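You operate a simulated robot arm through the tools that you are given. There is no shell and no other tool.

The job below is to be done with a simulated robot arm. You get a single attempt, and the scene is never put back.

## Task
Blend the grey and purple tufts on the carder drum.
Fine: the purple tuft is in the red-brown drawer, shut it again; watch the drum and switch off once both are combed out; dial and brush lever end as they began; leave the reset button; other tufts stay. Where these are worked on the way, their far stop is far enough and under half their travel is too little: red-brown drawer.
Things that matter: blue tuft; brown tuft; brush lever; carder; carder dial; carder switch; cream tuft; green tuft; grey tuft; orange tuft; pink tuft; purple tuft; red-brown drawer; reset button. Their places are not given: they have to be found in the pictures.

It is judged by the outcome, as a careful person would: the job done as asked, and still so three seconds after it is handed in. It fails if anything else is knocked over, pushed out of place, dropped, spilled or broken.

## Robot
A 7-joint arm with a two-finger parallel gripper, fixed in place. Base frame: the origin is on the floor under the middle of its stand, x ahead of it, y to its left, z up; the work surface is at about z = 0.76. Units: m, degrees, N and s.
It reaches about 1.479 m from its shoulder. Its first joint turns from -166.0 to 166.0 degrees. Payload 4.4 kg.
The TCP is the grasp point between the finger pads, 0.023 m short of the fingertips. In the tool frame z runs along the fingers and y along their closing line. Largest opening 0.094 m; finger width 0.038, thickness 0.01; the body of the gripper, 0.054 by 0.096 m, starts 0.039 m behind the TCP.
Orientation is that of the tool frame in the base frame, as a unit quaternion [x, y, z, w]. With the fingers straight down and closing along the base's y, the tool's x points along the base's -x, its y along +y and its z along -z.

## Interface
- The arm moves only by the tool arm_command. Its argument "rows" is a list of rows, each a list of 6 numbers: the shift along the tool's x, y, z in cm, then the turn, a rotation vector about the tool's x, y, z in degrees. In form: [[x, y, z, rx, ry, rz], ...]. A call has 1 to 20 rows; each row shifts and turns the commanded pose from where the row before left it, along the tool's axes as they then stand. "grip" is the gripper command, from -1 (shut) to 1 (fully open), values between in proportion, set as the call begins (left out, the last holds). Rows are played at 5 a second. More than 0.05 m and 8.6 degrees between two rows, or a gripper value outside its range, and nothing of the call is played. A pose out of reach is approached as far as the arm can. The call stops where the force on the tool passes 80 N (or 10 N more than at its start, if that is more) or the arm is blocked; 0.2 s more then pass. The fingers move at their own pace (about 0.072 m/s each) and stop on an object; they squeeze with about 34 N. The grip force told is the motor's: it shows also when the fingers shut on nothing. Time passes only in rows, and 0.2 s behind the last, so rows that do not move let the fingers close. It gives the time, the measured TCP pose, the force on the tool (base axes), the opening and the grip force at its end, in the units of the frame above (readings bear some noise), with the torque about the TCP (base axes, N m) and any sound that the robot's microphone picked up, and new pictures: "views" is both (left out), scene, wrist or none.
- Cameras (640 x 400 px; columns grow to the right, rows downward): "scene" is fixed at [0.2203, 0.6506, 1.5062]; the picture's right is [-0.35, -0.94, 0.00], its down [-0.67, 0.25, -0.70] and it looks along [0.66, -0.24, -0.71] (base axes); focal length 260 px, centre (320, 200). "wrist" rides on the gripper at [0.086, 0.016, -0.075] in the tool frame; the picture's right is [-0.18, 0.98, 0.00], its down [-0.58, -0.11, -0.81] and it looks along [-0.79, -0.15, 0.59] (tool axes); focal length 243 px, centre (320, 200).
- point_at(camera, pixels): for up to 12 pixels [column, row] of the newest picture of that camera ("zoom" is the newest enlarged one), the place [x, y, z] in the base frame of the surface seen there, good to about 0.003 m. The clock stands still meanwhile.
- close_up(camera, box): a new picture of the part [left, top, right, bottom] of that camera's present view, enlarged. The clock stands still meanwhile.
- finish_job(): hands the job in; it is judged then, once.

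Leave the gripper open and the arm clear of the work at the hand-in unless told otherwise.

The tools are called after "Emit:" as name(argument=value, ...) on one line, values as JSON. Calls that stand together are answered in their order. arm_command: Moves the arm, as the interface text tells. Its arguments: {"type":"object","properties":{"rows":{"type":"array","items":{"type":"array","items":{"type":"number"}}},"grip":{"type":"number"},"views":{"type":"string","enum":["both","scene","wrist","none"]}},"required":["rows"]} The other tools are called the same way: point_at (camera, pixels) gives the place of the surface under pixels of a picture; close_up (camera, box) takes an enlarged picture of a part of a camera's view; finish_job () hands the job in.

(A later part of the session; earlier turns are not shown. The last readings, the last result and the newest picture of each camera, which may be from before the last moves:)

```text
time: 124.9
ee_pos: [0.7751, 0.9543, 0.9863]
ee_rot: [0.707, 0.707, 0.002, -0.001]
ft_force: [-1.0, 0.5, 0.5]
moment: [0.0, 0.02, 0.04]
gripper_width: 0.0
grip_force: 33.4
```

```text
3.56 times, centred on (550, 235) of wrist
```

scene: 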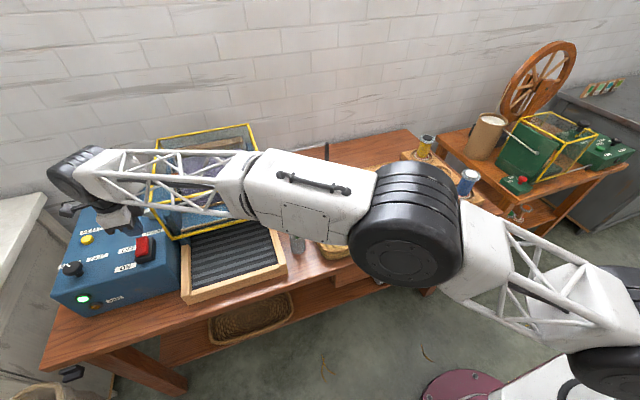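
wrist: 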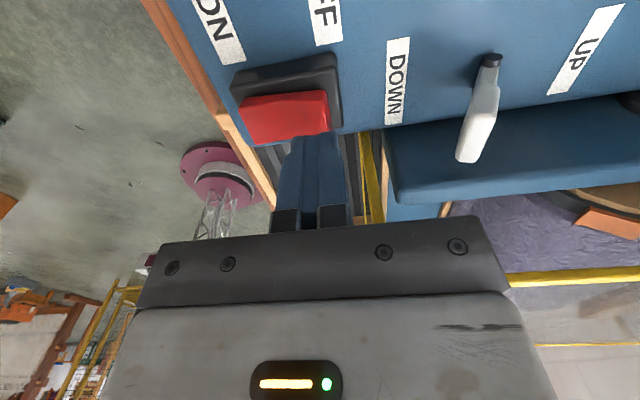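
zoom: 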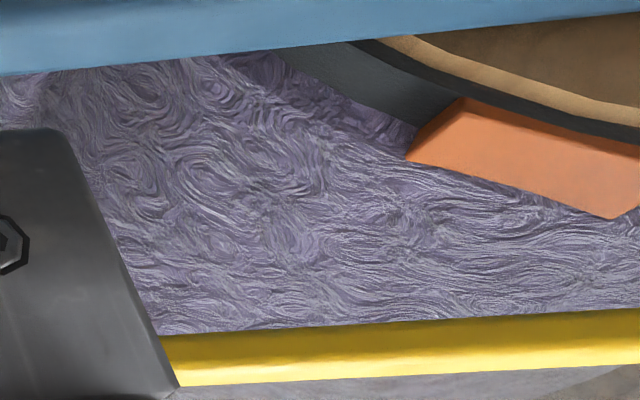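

The layer surface is about 5 mm above the bare drum now. I'll wait 1 s and measure again.

Emit:
arm_command(rows=[[0, 0, 0, 0, 0, 0], [0, 0, 0, 0, 0, 0], [0, 0, 0, 0, 0, 0], [0, 0, 0, 0, 0, 0]])

Emit:
point_at(camera="wrist", pixels=[[510, 215], [520, 230], [530, 245], [540, 230], [540, 255], [555, 245], [560, 260], [575, 255], [590, 262], [600, 250], [520, 250], [500, 220]])

Emit:
close_up(camera="wrist", box=[460, 180, 640, 290])

```text
time: 125.9
ee_pos: [0.7738, 0.9538, 0.9849]
ee_rot: [0.707, 0.707, 0.002, -0.002]
ft_force: [0.5, -0.9, 0.7]
moment: [-0.05, 0.0, -0.02]
gripper_width: 0.0
grip_force: 33.6
```

scene: 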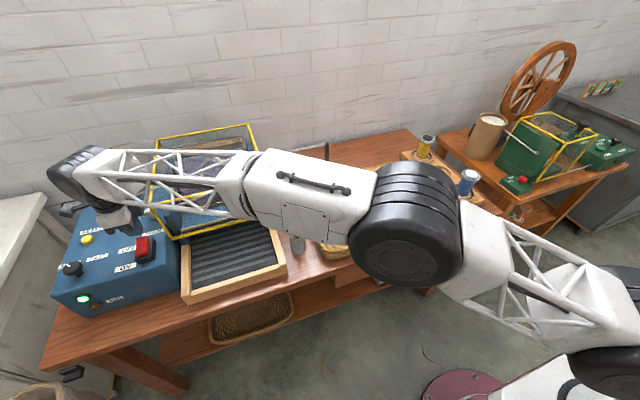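
wrist: 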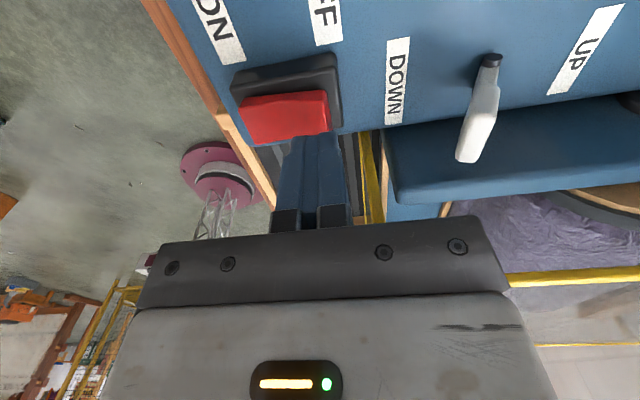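

```text
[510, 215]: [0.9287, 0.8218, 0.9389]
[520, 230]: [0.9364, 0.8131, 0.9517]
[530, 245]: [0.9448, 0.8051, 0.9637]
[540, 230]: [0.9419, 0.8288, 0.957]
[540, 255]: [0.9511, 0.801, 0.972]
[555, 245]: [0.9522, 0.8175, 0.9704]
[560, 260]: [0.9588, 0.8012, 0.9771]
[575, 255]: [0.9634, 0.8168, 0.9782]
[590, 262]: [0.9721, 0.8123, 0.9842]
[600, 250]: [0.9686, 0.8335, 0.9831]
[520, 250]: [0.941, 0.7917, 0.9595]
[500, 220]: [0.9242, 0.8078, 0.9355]
```

```text
3.56 times, centred on (550, 235) of wrist
```

zoom: 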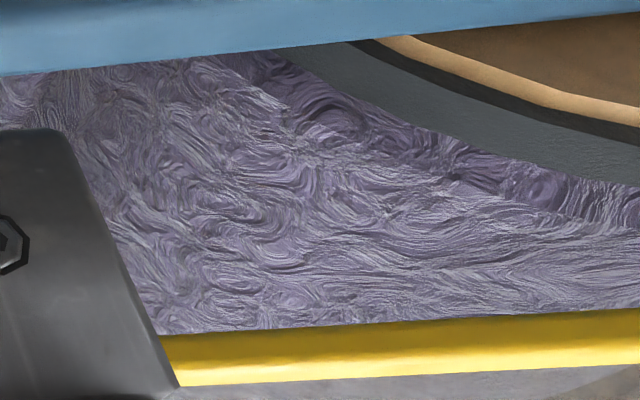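

Average radius grew slightly (about 80.0 → 80.9 mm), so it is still building. Another 1 s.

Emit:
arm_command(rows=[[0, 0, 0, 0, 0, 0], [0, 0, 0, 0, 0, 0], [0, 0, 0, 0, 0, 0], [0, 0, 0, 0, 0, 0]])

Emit:
point_at(camera="wrist", pixels=[[510, 215], [520, 230], [530, 245], [540, 230], [540, 255], [555, 245], [560, 260], [575, 255], [590, 262], [600, 250], [520, 250], [500, 220]])

Emit:
close_up(camera="wrist", box=[460, 180, 640, 290])

Emit:
close_up(camera="scene", box=[165, 135, 265, 205])

```text
time: 126.9
ee_pos: [0.775, 0.9539, 0.9858]
ee_rot: [0.707, 0.707, 0.001, 0.0]
ft_force: [-0.2, 0.1, -0.9]
moment: [-0.04, 0.0, -0.02]
gripper_width: 0.0002
grip_force: 33.9
```

scene: 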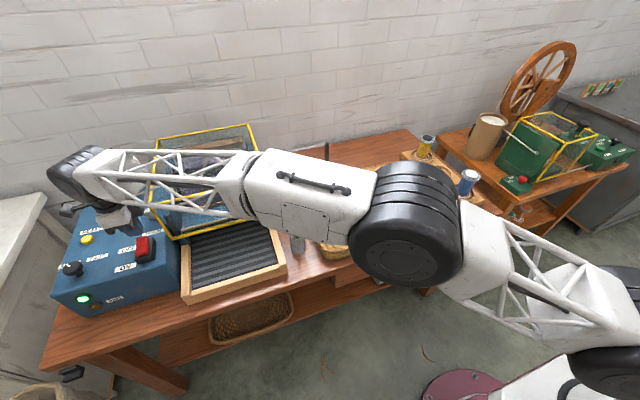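
wrist: 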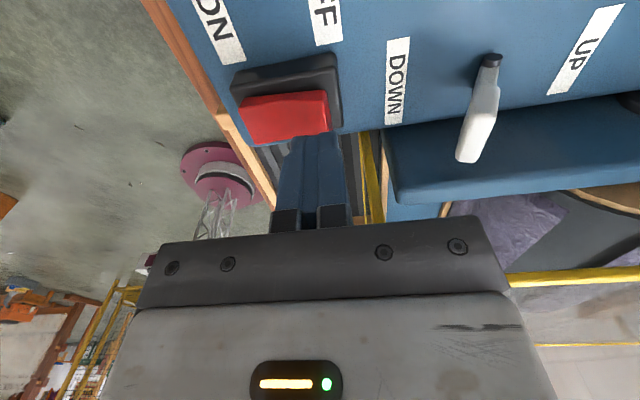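

```text
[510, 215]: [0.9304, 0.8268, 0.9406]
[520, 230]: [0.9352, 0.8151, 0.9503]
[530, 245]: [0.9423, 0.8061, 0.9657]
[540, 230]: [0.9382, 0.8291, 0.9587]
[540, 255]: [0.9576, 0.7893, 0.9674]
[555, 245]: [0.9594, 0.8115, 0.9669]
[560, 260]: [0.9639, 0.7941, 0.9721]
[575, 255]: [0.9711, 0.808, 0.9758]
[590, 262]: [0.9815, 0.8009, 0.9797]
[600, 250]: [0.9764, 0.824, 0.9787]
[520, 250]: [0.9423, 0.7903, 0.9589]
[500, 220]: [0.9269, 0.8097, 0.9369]
```

```text
3.56 times, centred on (550, 235) of wrist
```

zoom: 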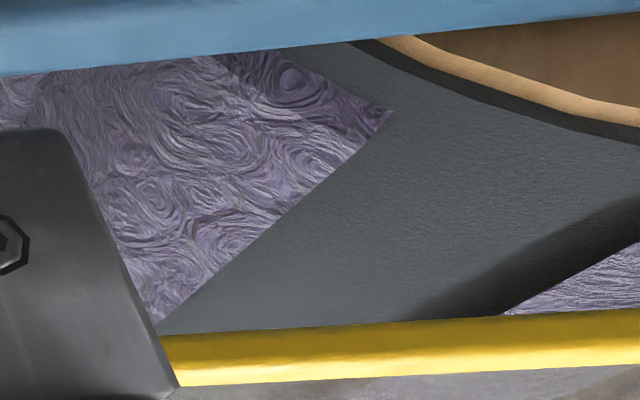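

```text
5.71 times, centred on (215, 170) of scene
```

zoom: 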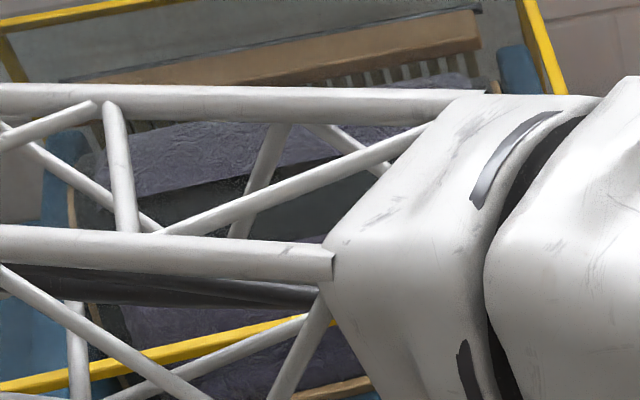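

A bare gap passes now; the layer measures about 80.2 mm against 75 mm bare drum. The drum turns once in about 1.6 s; I'll wait until the strip comes round again (t≈128.1) to compare its coverage.

Emit:
arm_command(rows=[[0, 0, 0, 0, 0, 0], [0, 0, 0, 0, 0, 0], [0, 0, 0, 0, 0, 0], [0, 0, 0, 0, 0, 0], [0, 0, 0, 0, 0, 0]])

Emit:
point_at(camera="wrist", pixels=[[510, 215], [520, 230], [530, 245], [540, 230], [540, 255], [555, 245], [560, 260], [575, 255], [590, 262], [600, 250], [520, 250], [500, 220]])

Emit:
close_up(camera="wrist", box=[460, 180, 640, 290])

Emit:
close_up(camera="scene", box=[165, 135, 265, 205])

```text
time: 128.1
ee_pos: [0.7757, 0.9543, 0.9849]
ee_rot: [0.707, 0.707, 0.002, -0.001]
ft_force: [-0.2, -0.1, -0.1]
moment: [-0.02, -0.04, 0.04]
gripper_width: 0.0
grip_force: 33.9
```

scene: 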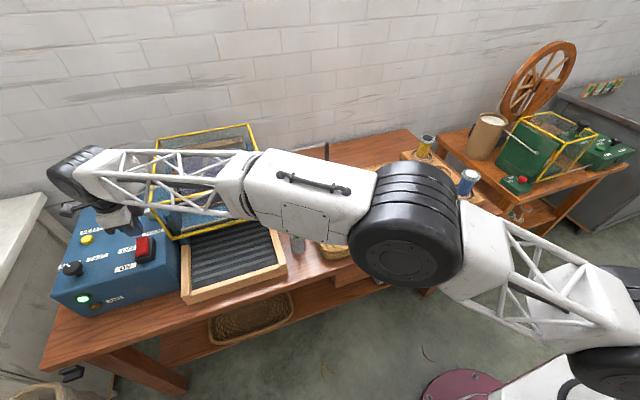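
wrist: 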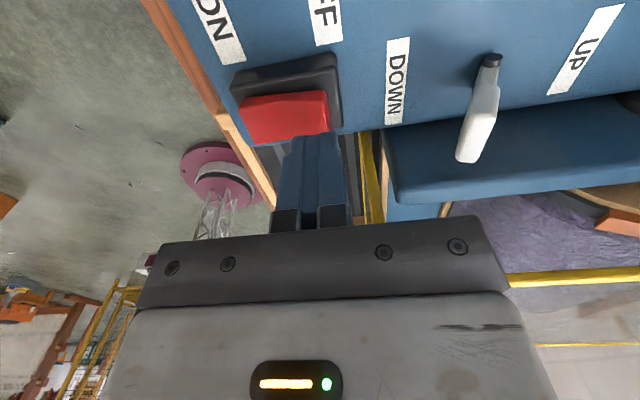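

```text
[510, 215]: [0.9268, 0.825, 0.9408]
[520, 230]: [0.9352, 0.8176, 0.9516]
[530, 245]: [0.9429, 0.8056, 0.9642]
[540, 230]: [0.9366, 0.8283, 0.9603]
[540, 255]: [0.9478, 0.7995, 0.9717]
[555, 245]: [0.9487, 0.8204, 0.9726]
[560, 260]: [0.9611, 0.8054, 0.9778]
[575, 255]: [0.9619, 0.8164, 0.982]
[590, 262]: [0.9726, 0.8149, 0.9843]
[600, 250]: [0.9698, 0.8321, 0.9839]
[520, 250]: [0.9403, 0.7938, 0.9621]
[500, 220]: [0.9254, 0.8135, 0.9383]
```

```text
3.56 times, centred on (550, 235) of wrist
```

zoom: 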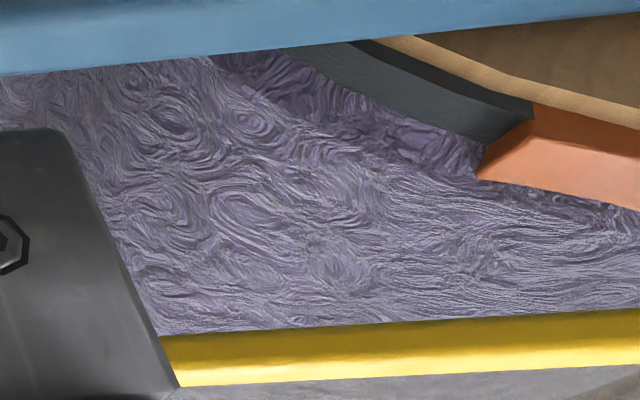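

```text
5.71 times, centred on (215, 170) of scene
```

zoom: 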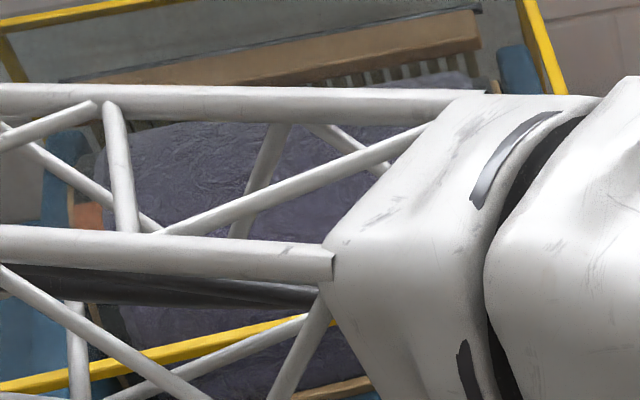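

The radius is now about 82.7 mm – steady growth near 0.8 mm/s, so fibres are still being combed in. I'll wait one revolution (1.6 s) and re-measure.

Emit:
arm_command(rows=[[0, 0, 0, 0, 0, 0], [0, 0, 0, 0, 0, 0], [0, 0, 0, 0, 0, 0], [0, 0, 0, 0, 0, 0], [0, 0, 0, 0, 0, 0], [0, 0, 0, 0, 0, 0], [0, 0, 0, 0, 0, 0]])

Emit:
point_at(camera="wrist", pixels=[[510, 215], [520, 230], [530, 245], [540, 230], [540, 255], [555, 245], [560, 260], [575, 255], [590, 262], [600, 250], [520, 250], [500, 220]])

Emit:
close_up(camera="wrist", box=[460, 180, 640, 290])

Emit:
close_up(camera="scene", box=[50, 215, 170, 320])

```text
time: 129.7
ee_pos: [0.7735, 0.953, 0.9852]
ee_rot: [0.708, 0.706, 0.002, -0.002]
ft_force: [-0.6, 0.3, 0.1]
moment: [0.0, -0.02, 0.0]
gripper_width: 0.0002
grip_force: 33.5
```

scene: 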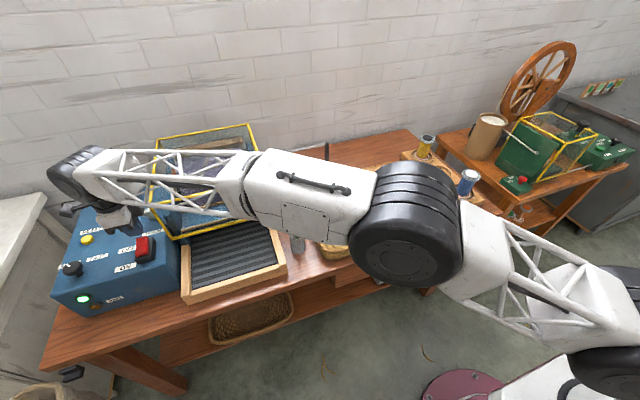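
wrist: 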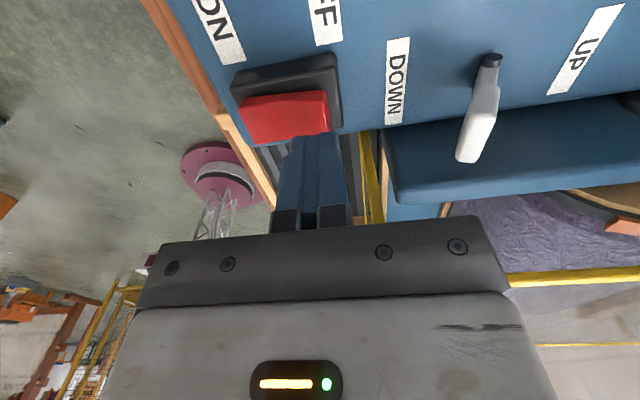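

```text
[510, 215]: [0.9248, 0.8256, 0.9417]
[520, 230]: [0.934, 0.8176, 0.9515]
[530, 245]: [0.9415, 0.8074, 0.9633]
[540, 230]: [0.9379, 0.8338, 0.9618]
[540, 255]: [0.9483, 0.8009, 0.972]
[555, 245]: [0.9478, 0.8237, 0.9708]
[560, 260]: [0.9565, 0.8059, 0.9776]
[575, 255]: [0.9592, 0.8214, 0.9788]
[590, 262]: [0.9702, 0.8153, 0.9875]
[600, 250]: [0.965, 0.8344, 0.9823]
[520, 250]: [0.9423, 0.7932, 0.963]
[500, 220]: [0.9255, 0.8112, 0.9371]
```

```text
3.56 times, centred on (550, 235) of wrist
```

zoom: 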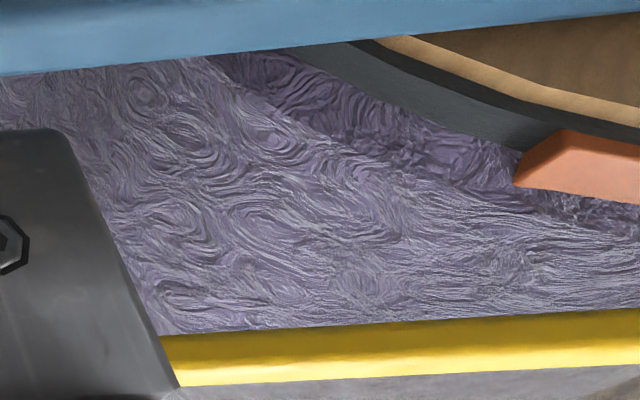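

```text
3.81 times, centred on (110, 268) of scene
```

zoom: 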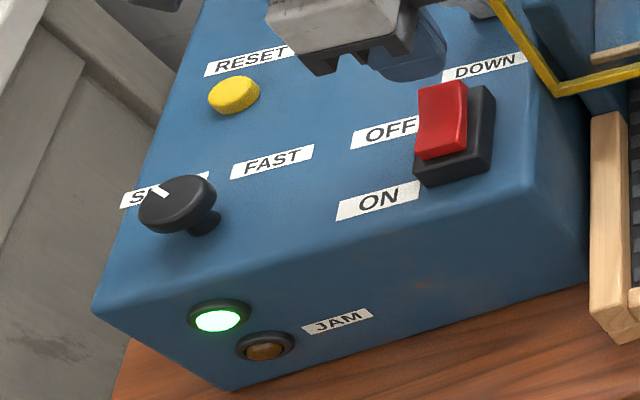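

Average radius is about 83.3 mm; lamp green, JAM dark. I'll wait another revolution.

Emit:
arm_command(rows=[[0, 0, 0, 0, 0, 0], [0, 0, 0, 0, 0, 0], [0, 0, 0, 0, 0, 0], [0, 0, 0, 0, 0, 0], [0, 0, 0, 0, 0, 0], [0, 0, 0, 0, 0, 0], [0, 0, 0, 0, 0, 0]])

Emit:
point_at(camera="wrist", pixels=[[510, 215], [520, 230], [530, 245], [540, 230], [540, 255], [555, 245], [560, 260], [575, 255], [590, 262], [600, 250], [520, 250], [500, 220]])

Emit:
close_up(camera="wrist", box=[460, 180, 640, 290])

Emit:
close_up(camera="scene", box=[165, 135, 265, 205])

```text
time: 131.3
ee_pos: [0.7753, 0.9538, 0.985]
ee_rot: [0.707, 0.707, 0.001, -0.002]
ft_force: [-0.1, -0.1, -0.1]
moment: [-0.02, -0.01, -0.02]
gripper_width: 0.0001
grip_force: 33.8
```

scene: 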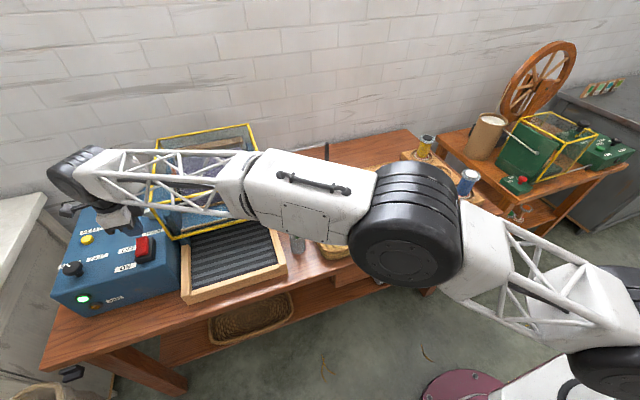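
wrist: 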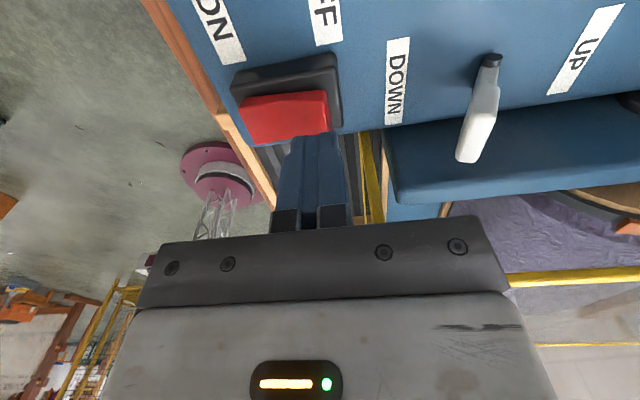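

```text
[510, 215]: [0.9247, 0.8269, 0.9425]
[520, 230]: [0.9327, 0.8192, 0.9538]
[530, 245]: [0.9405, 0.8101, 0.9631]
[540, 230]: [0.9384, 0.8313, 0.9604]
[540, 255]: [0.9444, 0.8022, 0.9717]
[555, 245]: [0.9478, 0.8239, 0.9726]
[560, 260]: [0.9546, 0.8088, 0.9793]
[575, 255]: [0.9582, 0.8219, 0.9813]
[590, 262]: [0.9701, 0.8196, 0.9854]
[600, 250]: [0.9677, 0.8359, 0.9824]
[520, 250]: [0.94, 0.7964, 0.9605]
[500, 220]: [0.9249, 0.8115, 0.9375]
```

```text
3.56 times, centred on (550, 235) of wrist
```

zoom: 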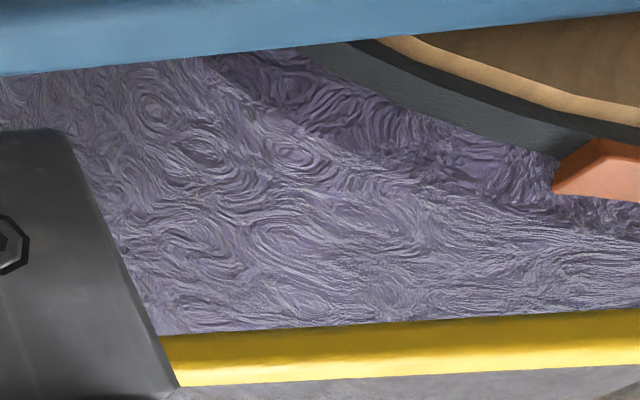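

```text
5.71 times, centred on (215, 170) of scene
```

zoom: 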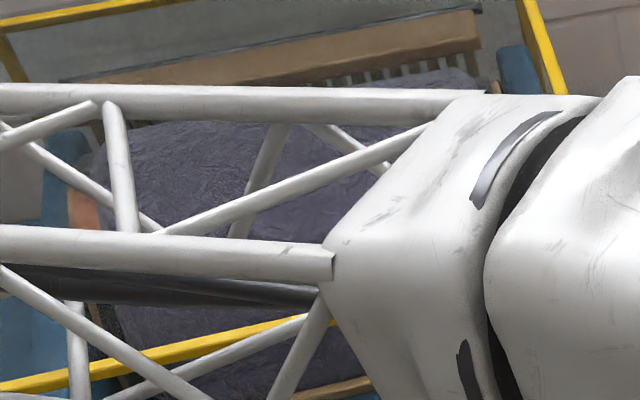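

Radius about 84.0 mm, still thickening slowly. I'll wait two revolutions (3.2 s) and compare again.

Emit:
arm_command(rows=[[0, 0, 0, 0, 0, 0], [0, 0, 0, 0, 0, 0], [0, 0, 0, 0, 0, 0], [0, 0, 0, 0, 0, 0], [0, 0, 0, 0, 0, 0], [0, 0, 0, 0, 0, 0], [0, 0, 0, 0, 0, 0], [0, 0, 0, 0, 0, 0], [0, 0, 0, 0, 0, 0], [0, 0, 0, 0, 0, 0]])

Emit:
point_at(camera="wrist", pixels=[[510, 215], [520, 230], [530, 245], [540, 230], [540, 255], [555, 245], [560, 260], [575, 255], [590, 262], [600, 250], [520, 250], [500, 220]])

Emit:
close_up(camera="wrist", box=[460, 180, 640, 290])

Emit:
close_up(camera="scene", box=[165, 135, 265, 205])

```text
time: 133.5
ee_pos: [0.7746, 0.9538, 0.9849]
ee_rot: [0.707, 0.707, 0.001, -0.001]
ft_force: [0.0, -0.4, 0.1]
moment: [-0.02, -0.03, 0.0]
gripper_width: 0.0001
grip_force: 34.1
```

scene: 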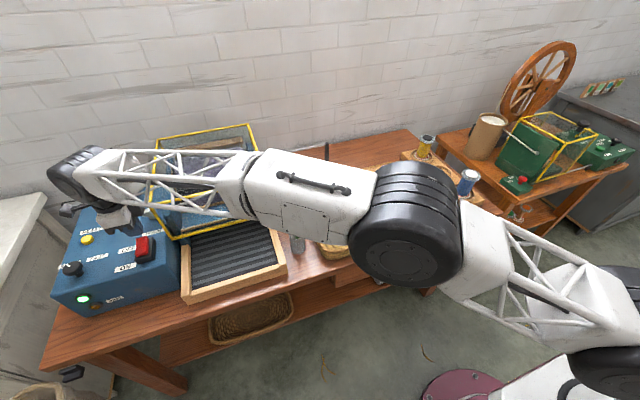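
wrist: 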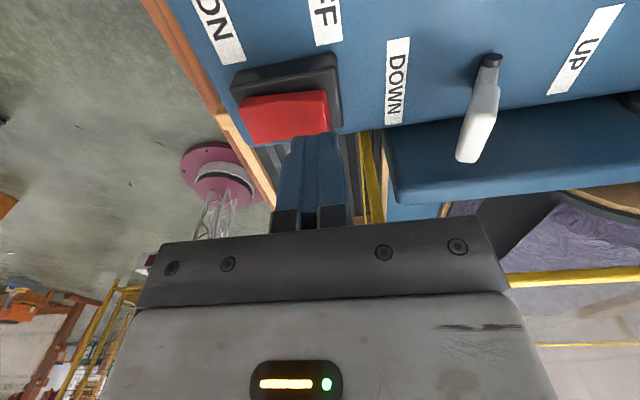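

```text
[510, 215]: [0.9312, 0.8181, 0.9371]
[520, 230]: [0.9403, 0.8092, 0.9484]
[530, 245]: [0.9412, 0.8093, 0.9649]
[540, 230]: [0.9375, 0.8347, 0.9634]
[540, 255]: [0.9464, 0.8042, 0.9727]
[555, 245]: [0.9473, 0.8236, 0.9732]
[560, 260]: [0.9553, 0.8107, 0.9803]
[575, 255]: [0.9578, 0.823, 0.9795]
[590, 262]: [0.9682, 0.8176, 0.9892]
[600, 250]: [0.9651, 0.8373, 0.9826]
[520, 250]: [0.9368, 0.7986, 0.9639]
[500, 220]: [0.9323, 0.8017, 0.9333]
```

```text
3.56 times, centred on (550, 235) of wrist
```

zoom: 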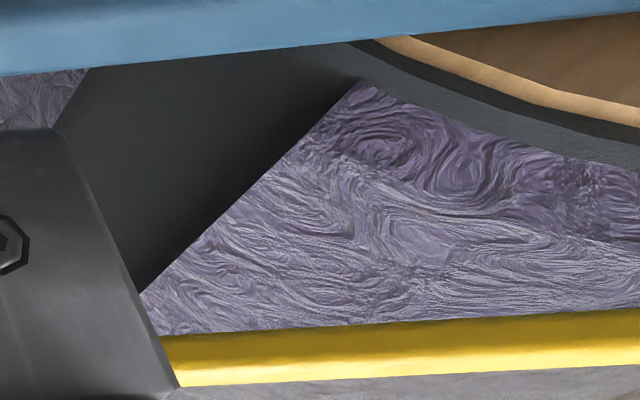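

```text
5.71 times, centred on (215, 170) of scene
```

zoom: 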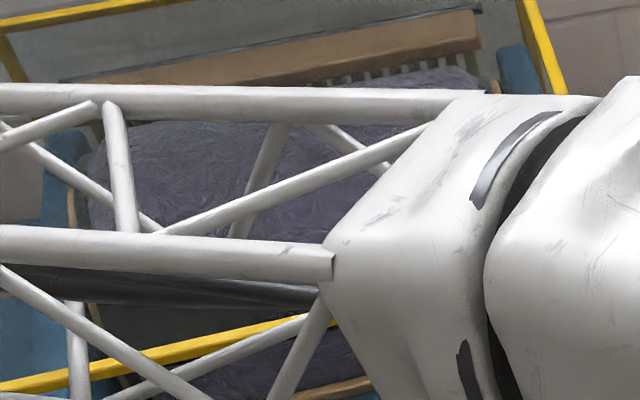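

The layer is still thickening (about 85.7 mm). I'll wait 3 s more and compare.

Emit:
arm_command(rows=[[0, 0, 0, 0, 0, 0], [0, 0, 0, 0, 0, 0], [0, 0, 0, 0, 0, 0], [0, 0, 0, 0, 0, 0], [0, 0, 0, 0, 0, 0], [0, 0, 0, 0, 0, 0], [0, 0, 0, 0, 0, 0], [0, 0, 0, 0, 0, 0], [0, 0, 0, 0, 0, 0], [0, 0, 0, 0, 0, 0], [0, 0, 0, 0, 0, 0]])

Emit:
point_at(camera="wrist", pixels=[[510, 215], [520, 230], [530, 245], [540, 230], [540, 255], [555, 245], [560, 260], [575, 255], [590, 262], [600, 250], [520, 250], [500, 220]])

Emit:
close_up(camera="wrist", box=[460, 180, 640, 290])

Emit:
close_up(camera="scene", box=[165, 135, 265, 205])

```text
time: 135.9
ee_pos: [0.7728, 0.9537, 0.9869]
ee_rot: [0.707, 0.707, 0.001, -0.001]
ft_force: [0.2, -0.3, -0.5]
moment: [0.0, -0.01, 0.04]
gripper_width: 0.0001
grip_force: 34.2
```

scene: 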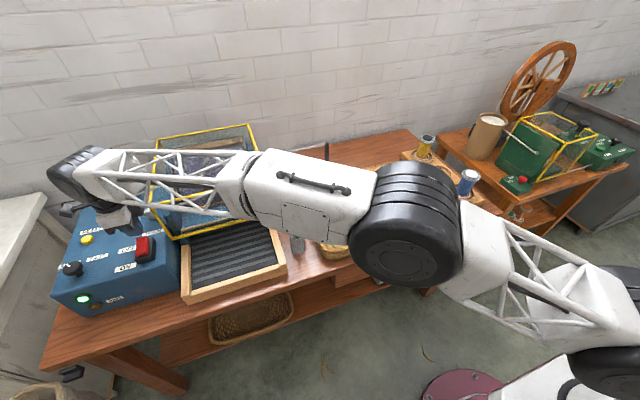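
wrist: 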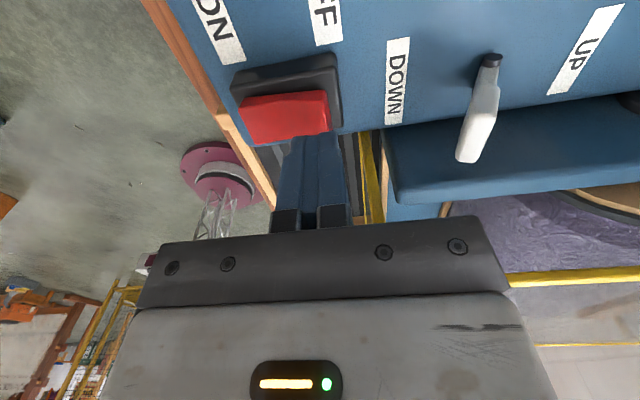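

```text
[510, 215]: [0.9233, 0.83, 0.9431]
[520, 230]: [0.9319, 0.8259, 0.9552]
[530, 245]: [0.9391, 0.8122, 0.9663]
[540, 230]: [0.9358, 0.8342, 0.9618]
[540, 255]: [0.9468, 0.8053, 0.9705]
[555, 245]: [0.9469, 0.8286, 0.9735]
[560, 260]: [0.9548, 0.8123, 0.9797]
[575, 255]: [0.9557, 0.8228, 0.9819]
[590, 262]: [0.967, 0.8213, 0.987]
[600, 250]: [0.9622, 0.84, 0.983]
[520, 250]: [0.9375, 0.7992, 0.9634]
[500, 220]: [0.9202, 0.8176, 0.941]
```

```text
3.56 times, centred on (550, 235) of wrist
```

zoom: 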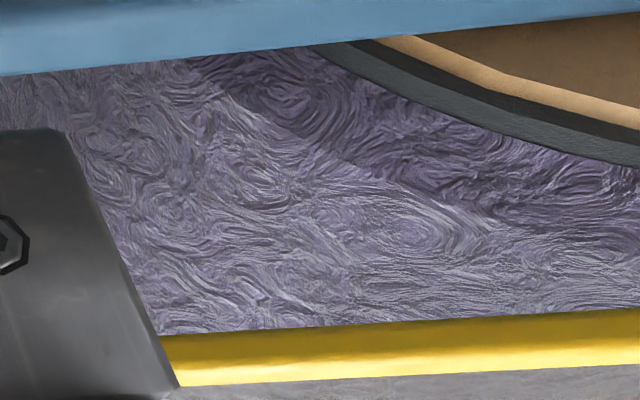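

```text
5.71 times, centred on (215, 170) of scene
```

zoom: 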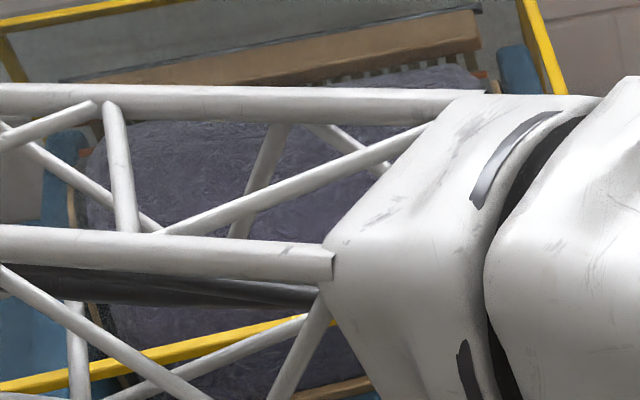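

The layer is also widening toward the drum's rims. I'll measure the layer's edge against the rim.

Emit:
point_at(camera="wrist", pixels=[[586, 216], [586, 212], [586, 208], [586, 204], [600, 220], [600, 216], [600, 212], [570, 205], [570, 200], [620, 225]])

Emit:
close_up(camera="wrist", box=[540, 180, 640, 250])

```text
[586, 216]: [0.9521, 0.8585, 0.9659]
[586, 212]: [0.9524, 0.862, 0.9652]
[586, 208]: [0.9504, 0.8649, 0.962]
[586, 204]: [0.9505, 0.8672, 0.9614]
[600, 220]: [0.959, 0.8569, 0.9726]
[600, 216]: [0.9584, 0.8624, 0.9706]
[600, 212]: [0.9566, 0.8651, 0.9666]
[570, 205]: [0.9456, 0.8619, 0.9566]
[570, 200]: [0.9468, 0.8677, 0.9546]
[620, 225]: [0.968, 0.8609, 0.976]
```

```text
5.71 times, centred on (590, 215) of wrist
```

zoom: 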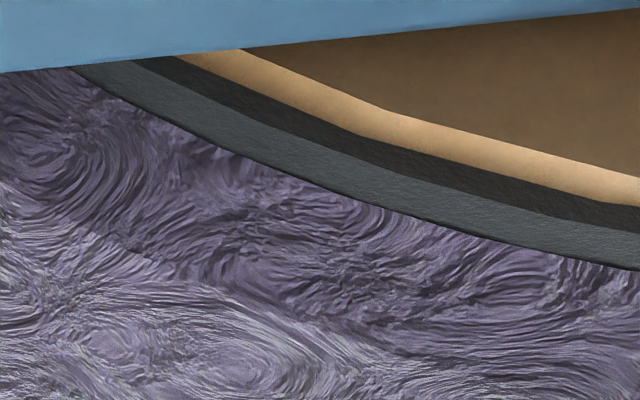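

The layer's edge is at y≈0.862, just short of the drum end at ≈0.868, so it has widened nearly to the rim. I'll wait 2 s more and check whether it still changes.

Emit:
arm_command(rows=[[0, 0, 0, 0, 0, 0], [0, 0, 0, 0, 0, 0], [0, 0, 0, 0, 0, 0], [0, 0, 0, 0, 0, 0], [0, 0, 0, 0, 0, 0], [0, 0, 0, 0, 0, 0], [0, 0, 0, 0, 0, 0]])

Emit:
point_at(camera="wrist", pixels=[[510, 215], [520, 230], [530, 245], [540, 230], [540, 255], [555, 245], [560, 260], [575, 255], [590, 262], [600, 250], [520, 250], [500, 220]])

Emit:
close_up(camera="wrist", box=[460, 180, 640, 290])

Emit:
close_up(camera="scene", box=[165, 135, 265, 205])

```text
time: 137.5
ee_pos: [0.7746, 0.954, 0.9858]
ee_rot: [0.706, 0.708, 0.002, -0.001]
ft_force: [-1.5, -0.6, 0.3]
moment: [0.01, 0.0, -0.01]
gripper_width: 0.0
grip_force: 34.0
```

scene: 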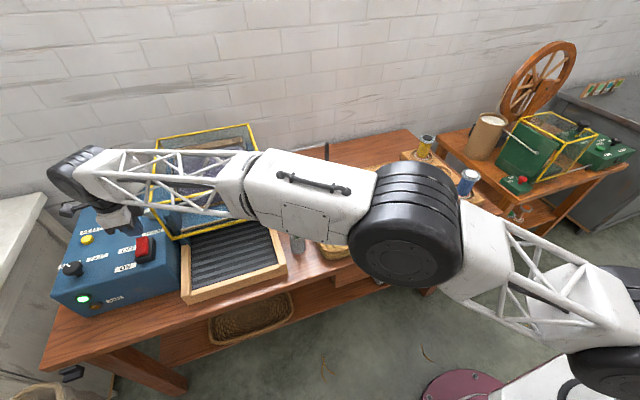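
wrist: 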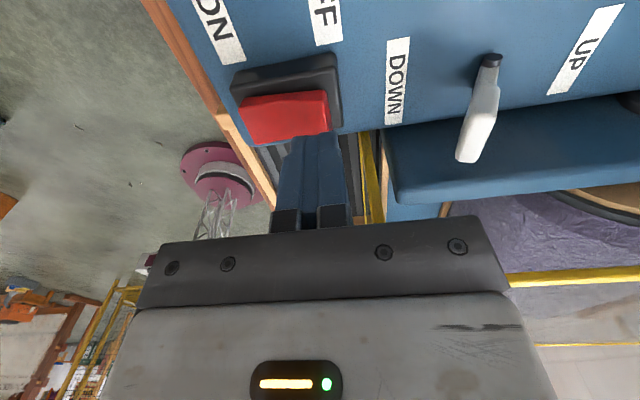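

```text
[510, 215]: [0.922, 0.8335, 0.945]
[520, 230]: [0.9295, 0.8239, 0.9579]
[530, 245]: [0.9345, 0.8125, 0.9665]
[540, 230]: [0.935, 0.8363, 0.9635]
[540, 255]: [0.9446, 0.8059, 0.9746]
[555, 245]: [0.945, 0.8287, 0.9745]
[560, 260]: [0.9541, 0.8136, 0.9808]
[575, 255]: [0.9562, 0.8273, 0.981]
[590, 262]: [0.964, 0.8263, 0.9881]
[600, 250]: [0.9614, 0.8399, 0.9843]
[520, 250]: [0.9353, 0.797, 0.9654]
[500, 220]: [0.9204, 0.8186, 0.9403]
```

```text
3.56 times, centred on (550, 235) of wrist
```

zoom: 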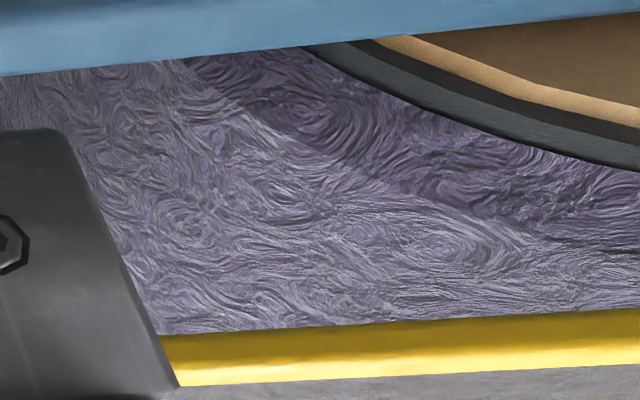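

```text
5.71 times, centred on (215, 170) of scene
```

zoom: 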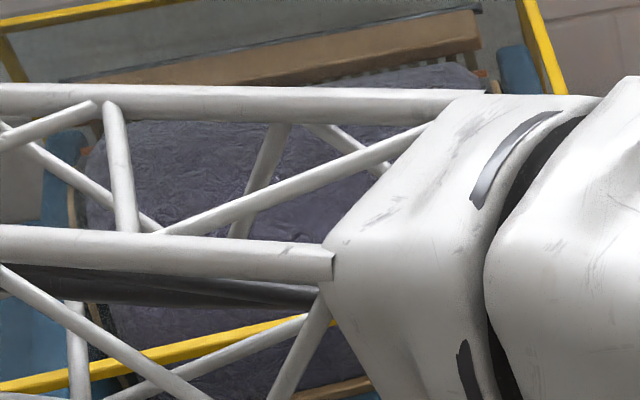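

Radius about 88 mm – still growing, and JAM remains dark. Another revolution.

Emit:
arm_command(rows=[[0, 0, 0, 0, 0, 0], [0, 0, 0, 0, 0, 0], [0, 0, 0, 0, 0, 0], [0, 0, 0, 0, 0, 0], [0, 0, 0, 0, 0, 0], [0, 0, 0, 0, 0, 0], [0, 0, 0, 0, 0, 0]])

Emit:
point_at(camera="wrist", pixels=[[510, 215], [520, 230], [530, 245], [540, 230], [540, 255], [555, 245], [560, 260], [575, 255], [590, 262], [600, 250], [520, 250], [500, 220]])

Emit:
close_up(camera="wrist", box=[460, 180, 640, 290])

Emit:
close_up(camera="scene", box=[50, 215, 170, 320])

```text
time: 139.1
ee_pos: [0.7745, 0.955, 0.985]
ee_rot: [0.707, 0.707, 0.002, -0.001]
ft_force: [-0.5, 0.5, -0.2]
moment: [-0.03, 0.04, 0.01]
gripper_width: 0.0001
grip_force: 34.2
```

scene: 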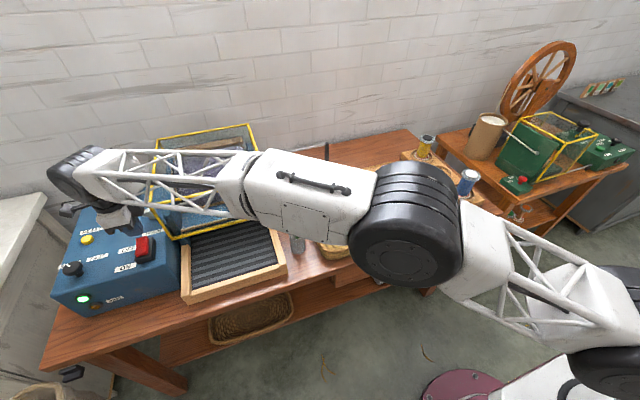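
wrist: 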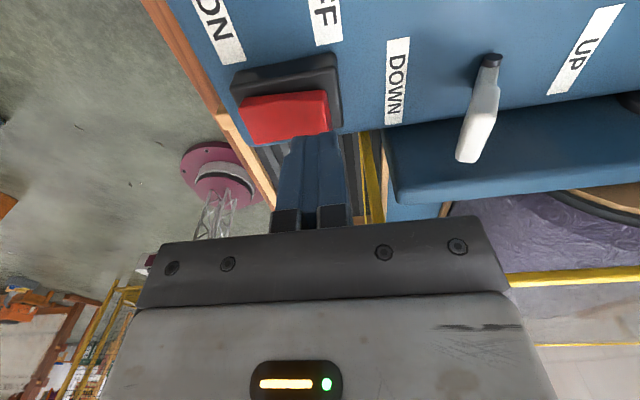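

```text
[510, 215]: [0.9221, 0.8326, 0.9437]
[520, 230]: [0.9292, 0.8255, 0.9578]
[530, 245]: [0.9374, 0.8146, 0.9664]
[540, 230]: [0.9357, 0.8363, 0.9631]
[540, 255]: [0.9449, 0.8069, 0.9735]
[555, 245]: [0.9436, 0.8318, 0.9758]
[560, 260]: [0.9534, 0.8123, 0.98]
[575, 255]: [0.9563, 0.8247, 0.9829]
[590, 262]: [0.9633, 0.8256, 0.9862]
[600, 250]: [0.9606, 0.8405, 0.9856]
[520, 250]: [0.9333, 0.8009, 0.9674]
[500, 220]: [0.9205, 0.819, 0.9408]
```

```text
3.56 times, centred on (550, 235) of wrist
```

zoom: 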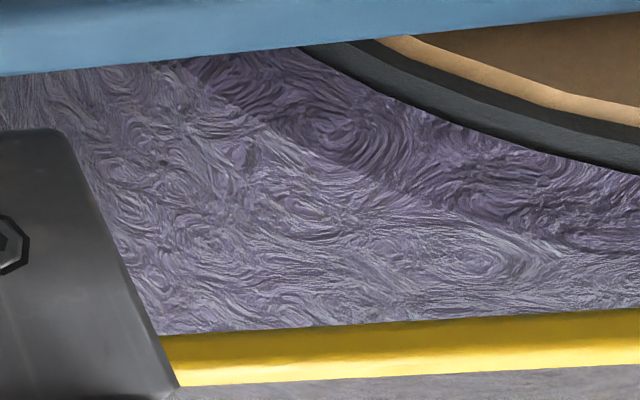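

```text
3.81 times, centred on (110, 268) of scene
```

zoom: 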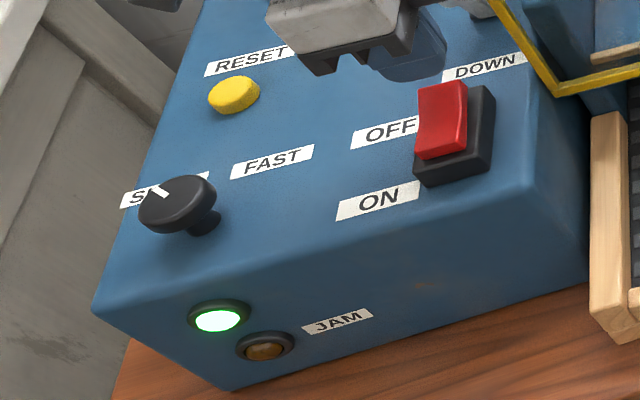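

Radius about 88.2 mm versus 88.1 a revolution ago, and the edge no longer moves: growth seems to have stopped. One more short check (1 s) to confirm.

Emit:
arm_command(rows=[[0, 0, 0, 0, 0, 0], [0, 0, 0, 0, 0, 0], [0, 0, 0, 0, 0, 0], [0, 0, 0, 0, 0, 0]])

Emit:
point_at(camera="wrist", pixels=[[510, 215], [520, 230], [530, 245], [540, 230], [540, 255], [555, 245], [560, 260], [575, 255], [590, 262], [600, 250], [520, 250], [500, 220]])

Emit:
close_up(camera="wrist", box=[460, 180, 640, 290])

Emit:
close_up(camera="scene", box=[165, 135, 265, 205])

```text
time: 140.1
ee_pos: [0.7756, 0.9532, 0.9863]
ee_rot: [0.707, 0.707, 0.001, -0.001]
ft_force: [-0.5, 0.4, -1.5]
moment: [0.01, 0.0, 0.02]
gripper_width: 0.0002
grip_force: 33.5
```

scene: 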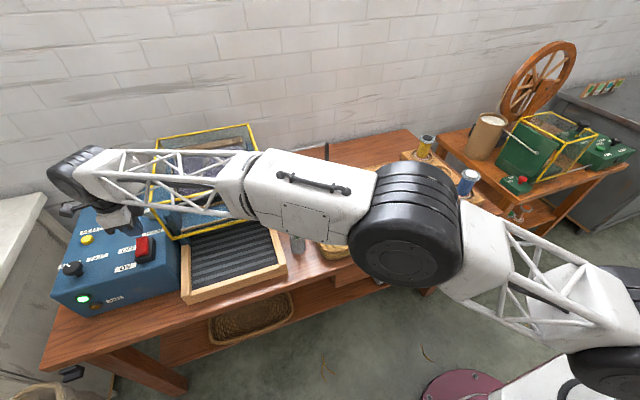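
wrist: 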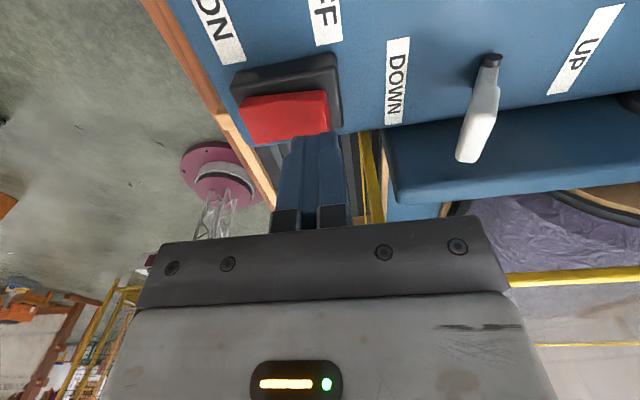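

```text
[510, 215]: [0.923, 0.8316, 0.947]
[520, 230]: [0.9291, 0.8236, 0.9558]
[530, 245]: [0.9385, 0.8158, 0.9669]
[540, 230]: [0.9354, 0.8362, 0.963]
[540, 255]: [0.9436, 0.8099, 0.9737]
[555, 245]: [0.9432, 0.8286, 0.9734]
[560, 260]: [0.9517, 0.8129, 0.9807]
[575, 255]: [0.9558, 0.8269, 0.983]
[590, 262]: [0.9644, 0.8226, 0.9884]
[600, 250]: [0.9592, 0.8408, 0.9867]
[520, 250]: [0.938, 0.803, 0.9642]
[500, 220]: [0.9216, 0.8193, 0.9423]
```

```text
3.56 times, centred on (550, 235) of wrist
```

zoom: 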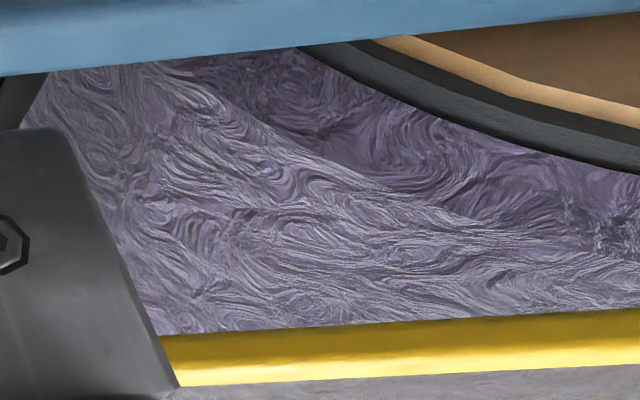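

```text
5.71 times, centred on (215, 170) of scene
```

zoom: 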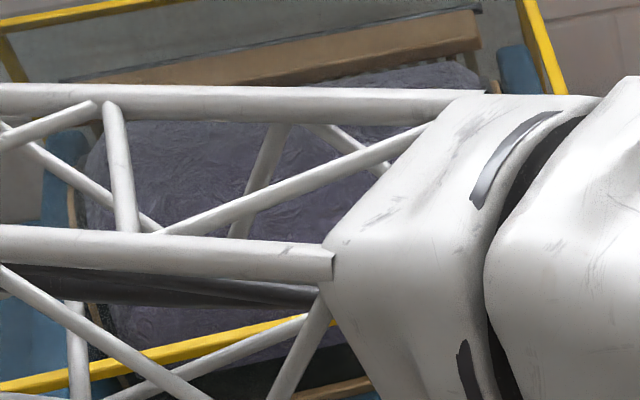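

Radius 88.0 mm again: three equal readings (88.1, 88.2, 88.0), so both tufts are fully combed out. Switching off now: pressing the rocker's OFF end below me.

Emit:
arm_command(rows=[[0, 0, 2.0, 0, 0, 0], [0, 0, 0.6, 0, 0, 0], [0, 0, 0.45, 0, 0, 0], [0, 0, 0.45, 0, 0, 0]])

Emit:
close_up(camera="scene", box=[50, 215, 170, 320])

```text
time: 141.1
ee_pos: [0.7747, 0.9536, 0.9575]
ee_rot: [0.707, 0.707, 0.006, -0.001]
ft_force: [-2.3, -6.2, 46.6]
moment: [-0.74, -0.13, -0.04]
gripper_width: 0.0
grip_force: 33.8
```

scene: 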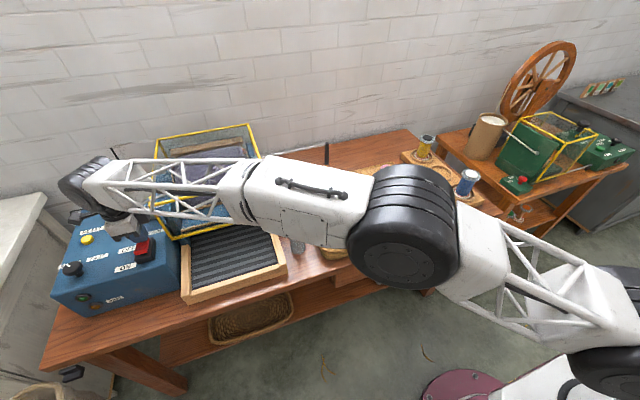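
wrist: 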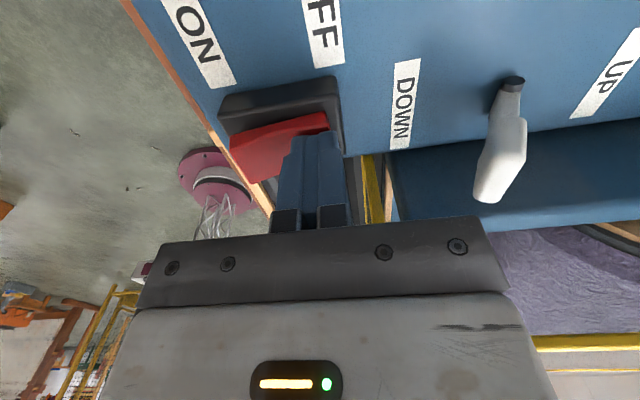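

```text
3.81 times, centred on (110, 268) of scene
```

zoom: 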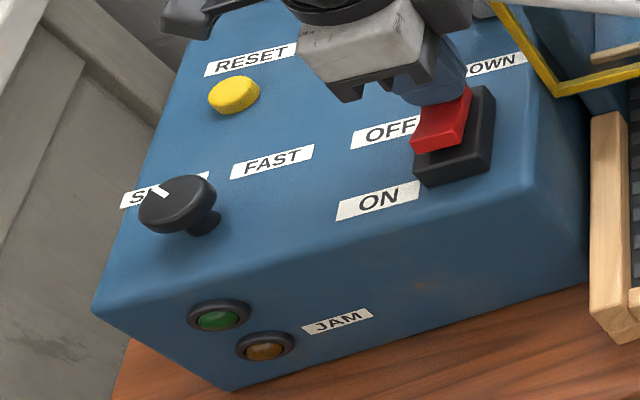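

The green lamp went out and the rocker is back at OFF. I'll lift off, tilt the shut fingers 31° forward again, and look at the drum.

Emit:
arm_command(rows=[[0, 0, -3, 0, 0, 0], [0, 0, -3.5, 0, 0, 0], [0, 0, -3, 0, 0, 0], [0.4, 0, 0, -7.75, 0, 0], [0.4, 0, 0, -7.75, 0, 0], [0.4, 0, 0, -7.75, 0, 0], [0, 0, 0, -7.75, 0, 0], [0, 0, 0, 0, 0, 0]])

Emit:
close_up(camera="wrist", box=[340, 40, 640, 240])

Emit:
close_up(camera="scene", box=[50, 215, 170, 320])

```text
time: 142.9
ee_pos: [0.7749, 0.9662, 1.0443]
ee_rot: [0.682, 0.681, 0.191, 0.188]
ft_force: [0.6, 1.0, -0.7]
moment: [-0.03, -0.04, 0.02]
gripper_width: 0.0
grip_force: 34.2
```

scene: 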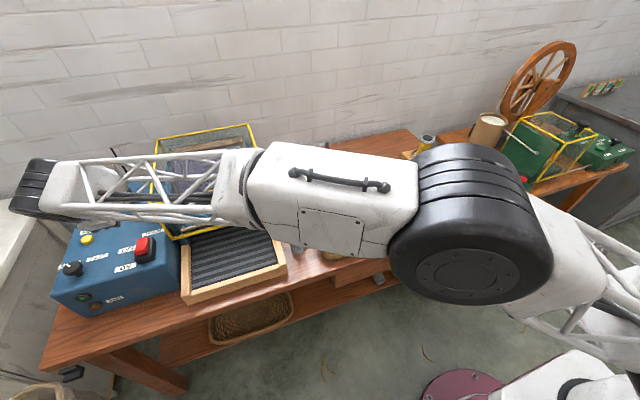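
wrist: 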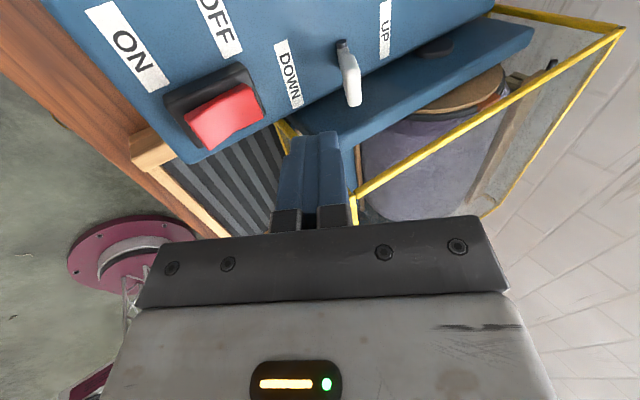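

```text
2.00 times, centred on (490, 140) of wrist
```

zoom: 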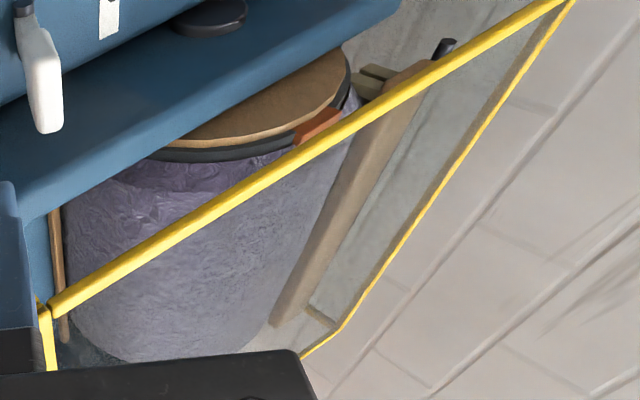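

```text
3.81 times, centred on (110, 268) of scene
```

zoom: 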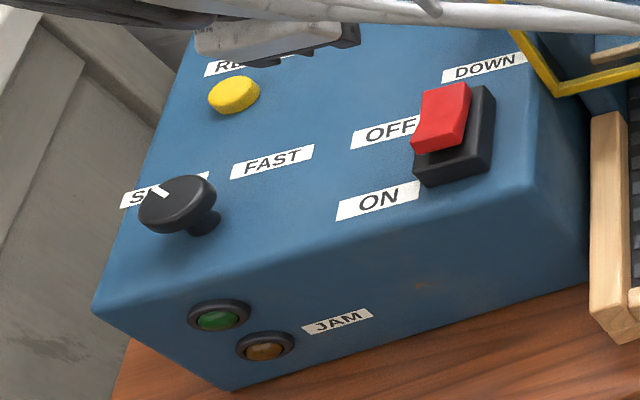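

The drum has stopped with an even grey-purple layer; switch OFF, lamps dark. Now the lever back to UP: I'll lower the shut fingers on the −x side of the handle (TCP 0.800, 0.966, 0.965).

Emit:
arm_command(rows=[[0, -0.38, 1.61, 0, 0, 0], [0, -0.38, 1.61, 0, 0, 0], [0, -0.38, 1.61, 0, 0, 0], [0, -0.38, 1.61, 0, 0, 0], [0, -0.38, 1.61, 0, 0, 0], [0, 0, 0, 0, 0, 0]])

```text
time: 144.3
ee_pos: [0.7984, 0.9656, 0.9663]
ee_rot: [0.682, 0.681, 0.189, 0.188]
ft_force: [-0.4, -0.1, -0.5]
moment: [0.02, 0.0, 0.0]
gripper_width: 0.0
grip_force: 34.0
```

scene: 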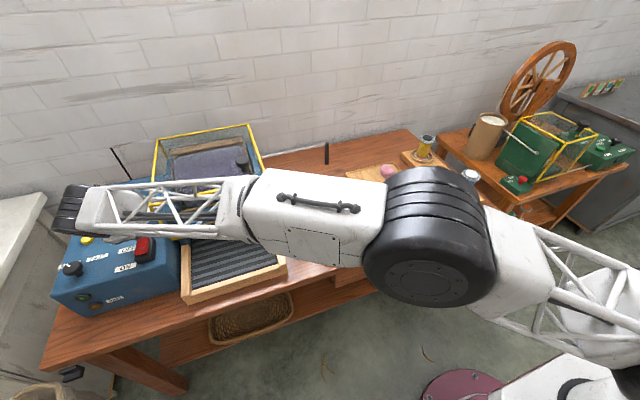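
wrist: 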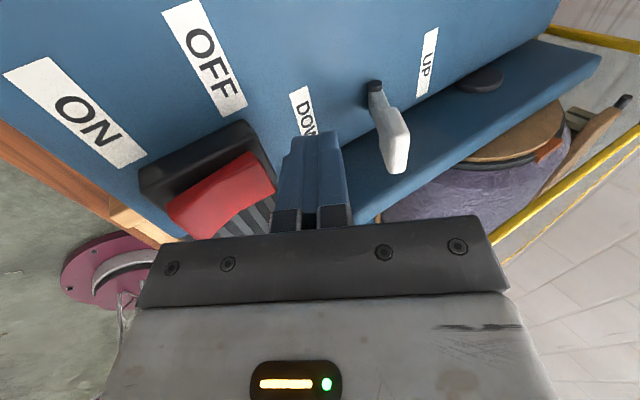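

Fingers are on the −x side of the handle (390, 140). I'll push it in +x toward UP, 6 cm first.

Emit:
arm_command(rows=[[0, 0.86, 0.513, 0, 0, 0], [0, 0.86, 0.513, 0, 0, 0], [0, 0.86, 0.513, 0, 0, 0], [0, 0.86, 0.513, 0, 0, 0], [0, 0.86, 0.513, 0, 0, 0], [0, 0.86, 0.513, 0, 0, 0]], views="wrist")

```text
time: 145.7
ee_pos: [0.8593, 0.9645, 0.9668]
ee_rot: [0.682, 0.681, 0.191, 0.187]
ft_force: [0.3, 0.7, -0.4]
moment: [0.0, -0.02, -0.03]
gripper_width: 0.0
grip_force: 34.2
```

wrist: 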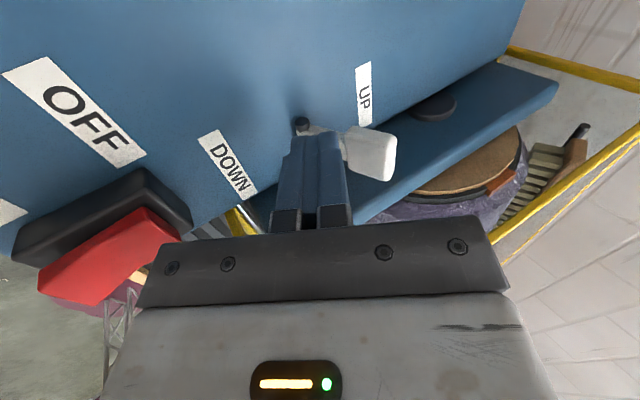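

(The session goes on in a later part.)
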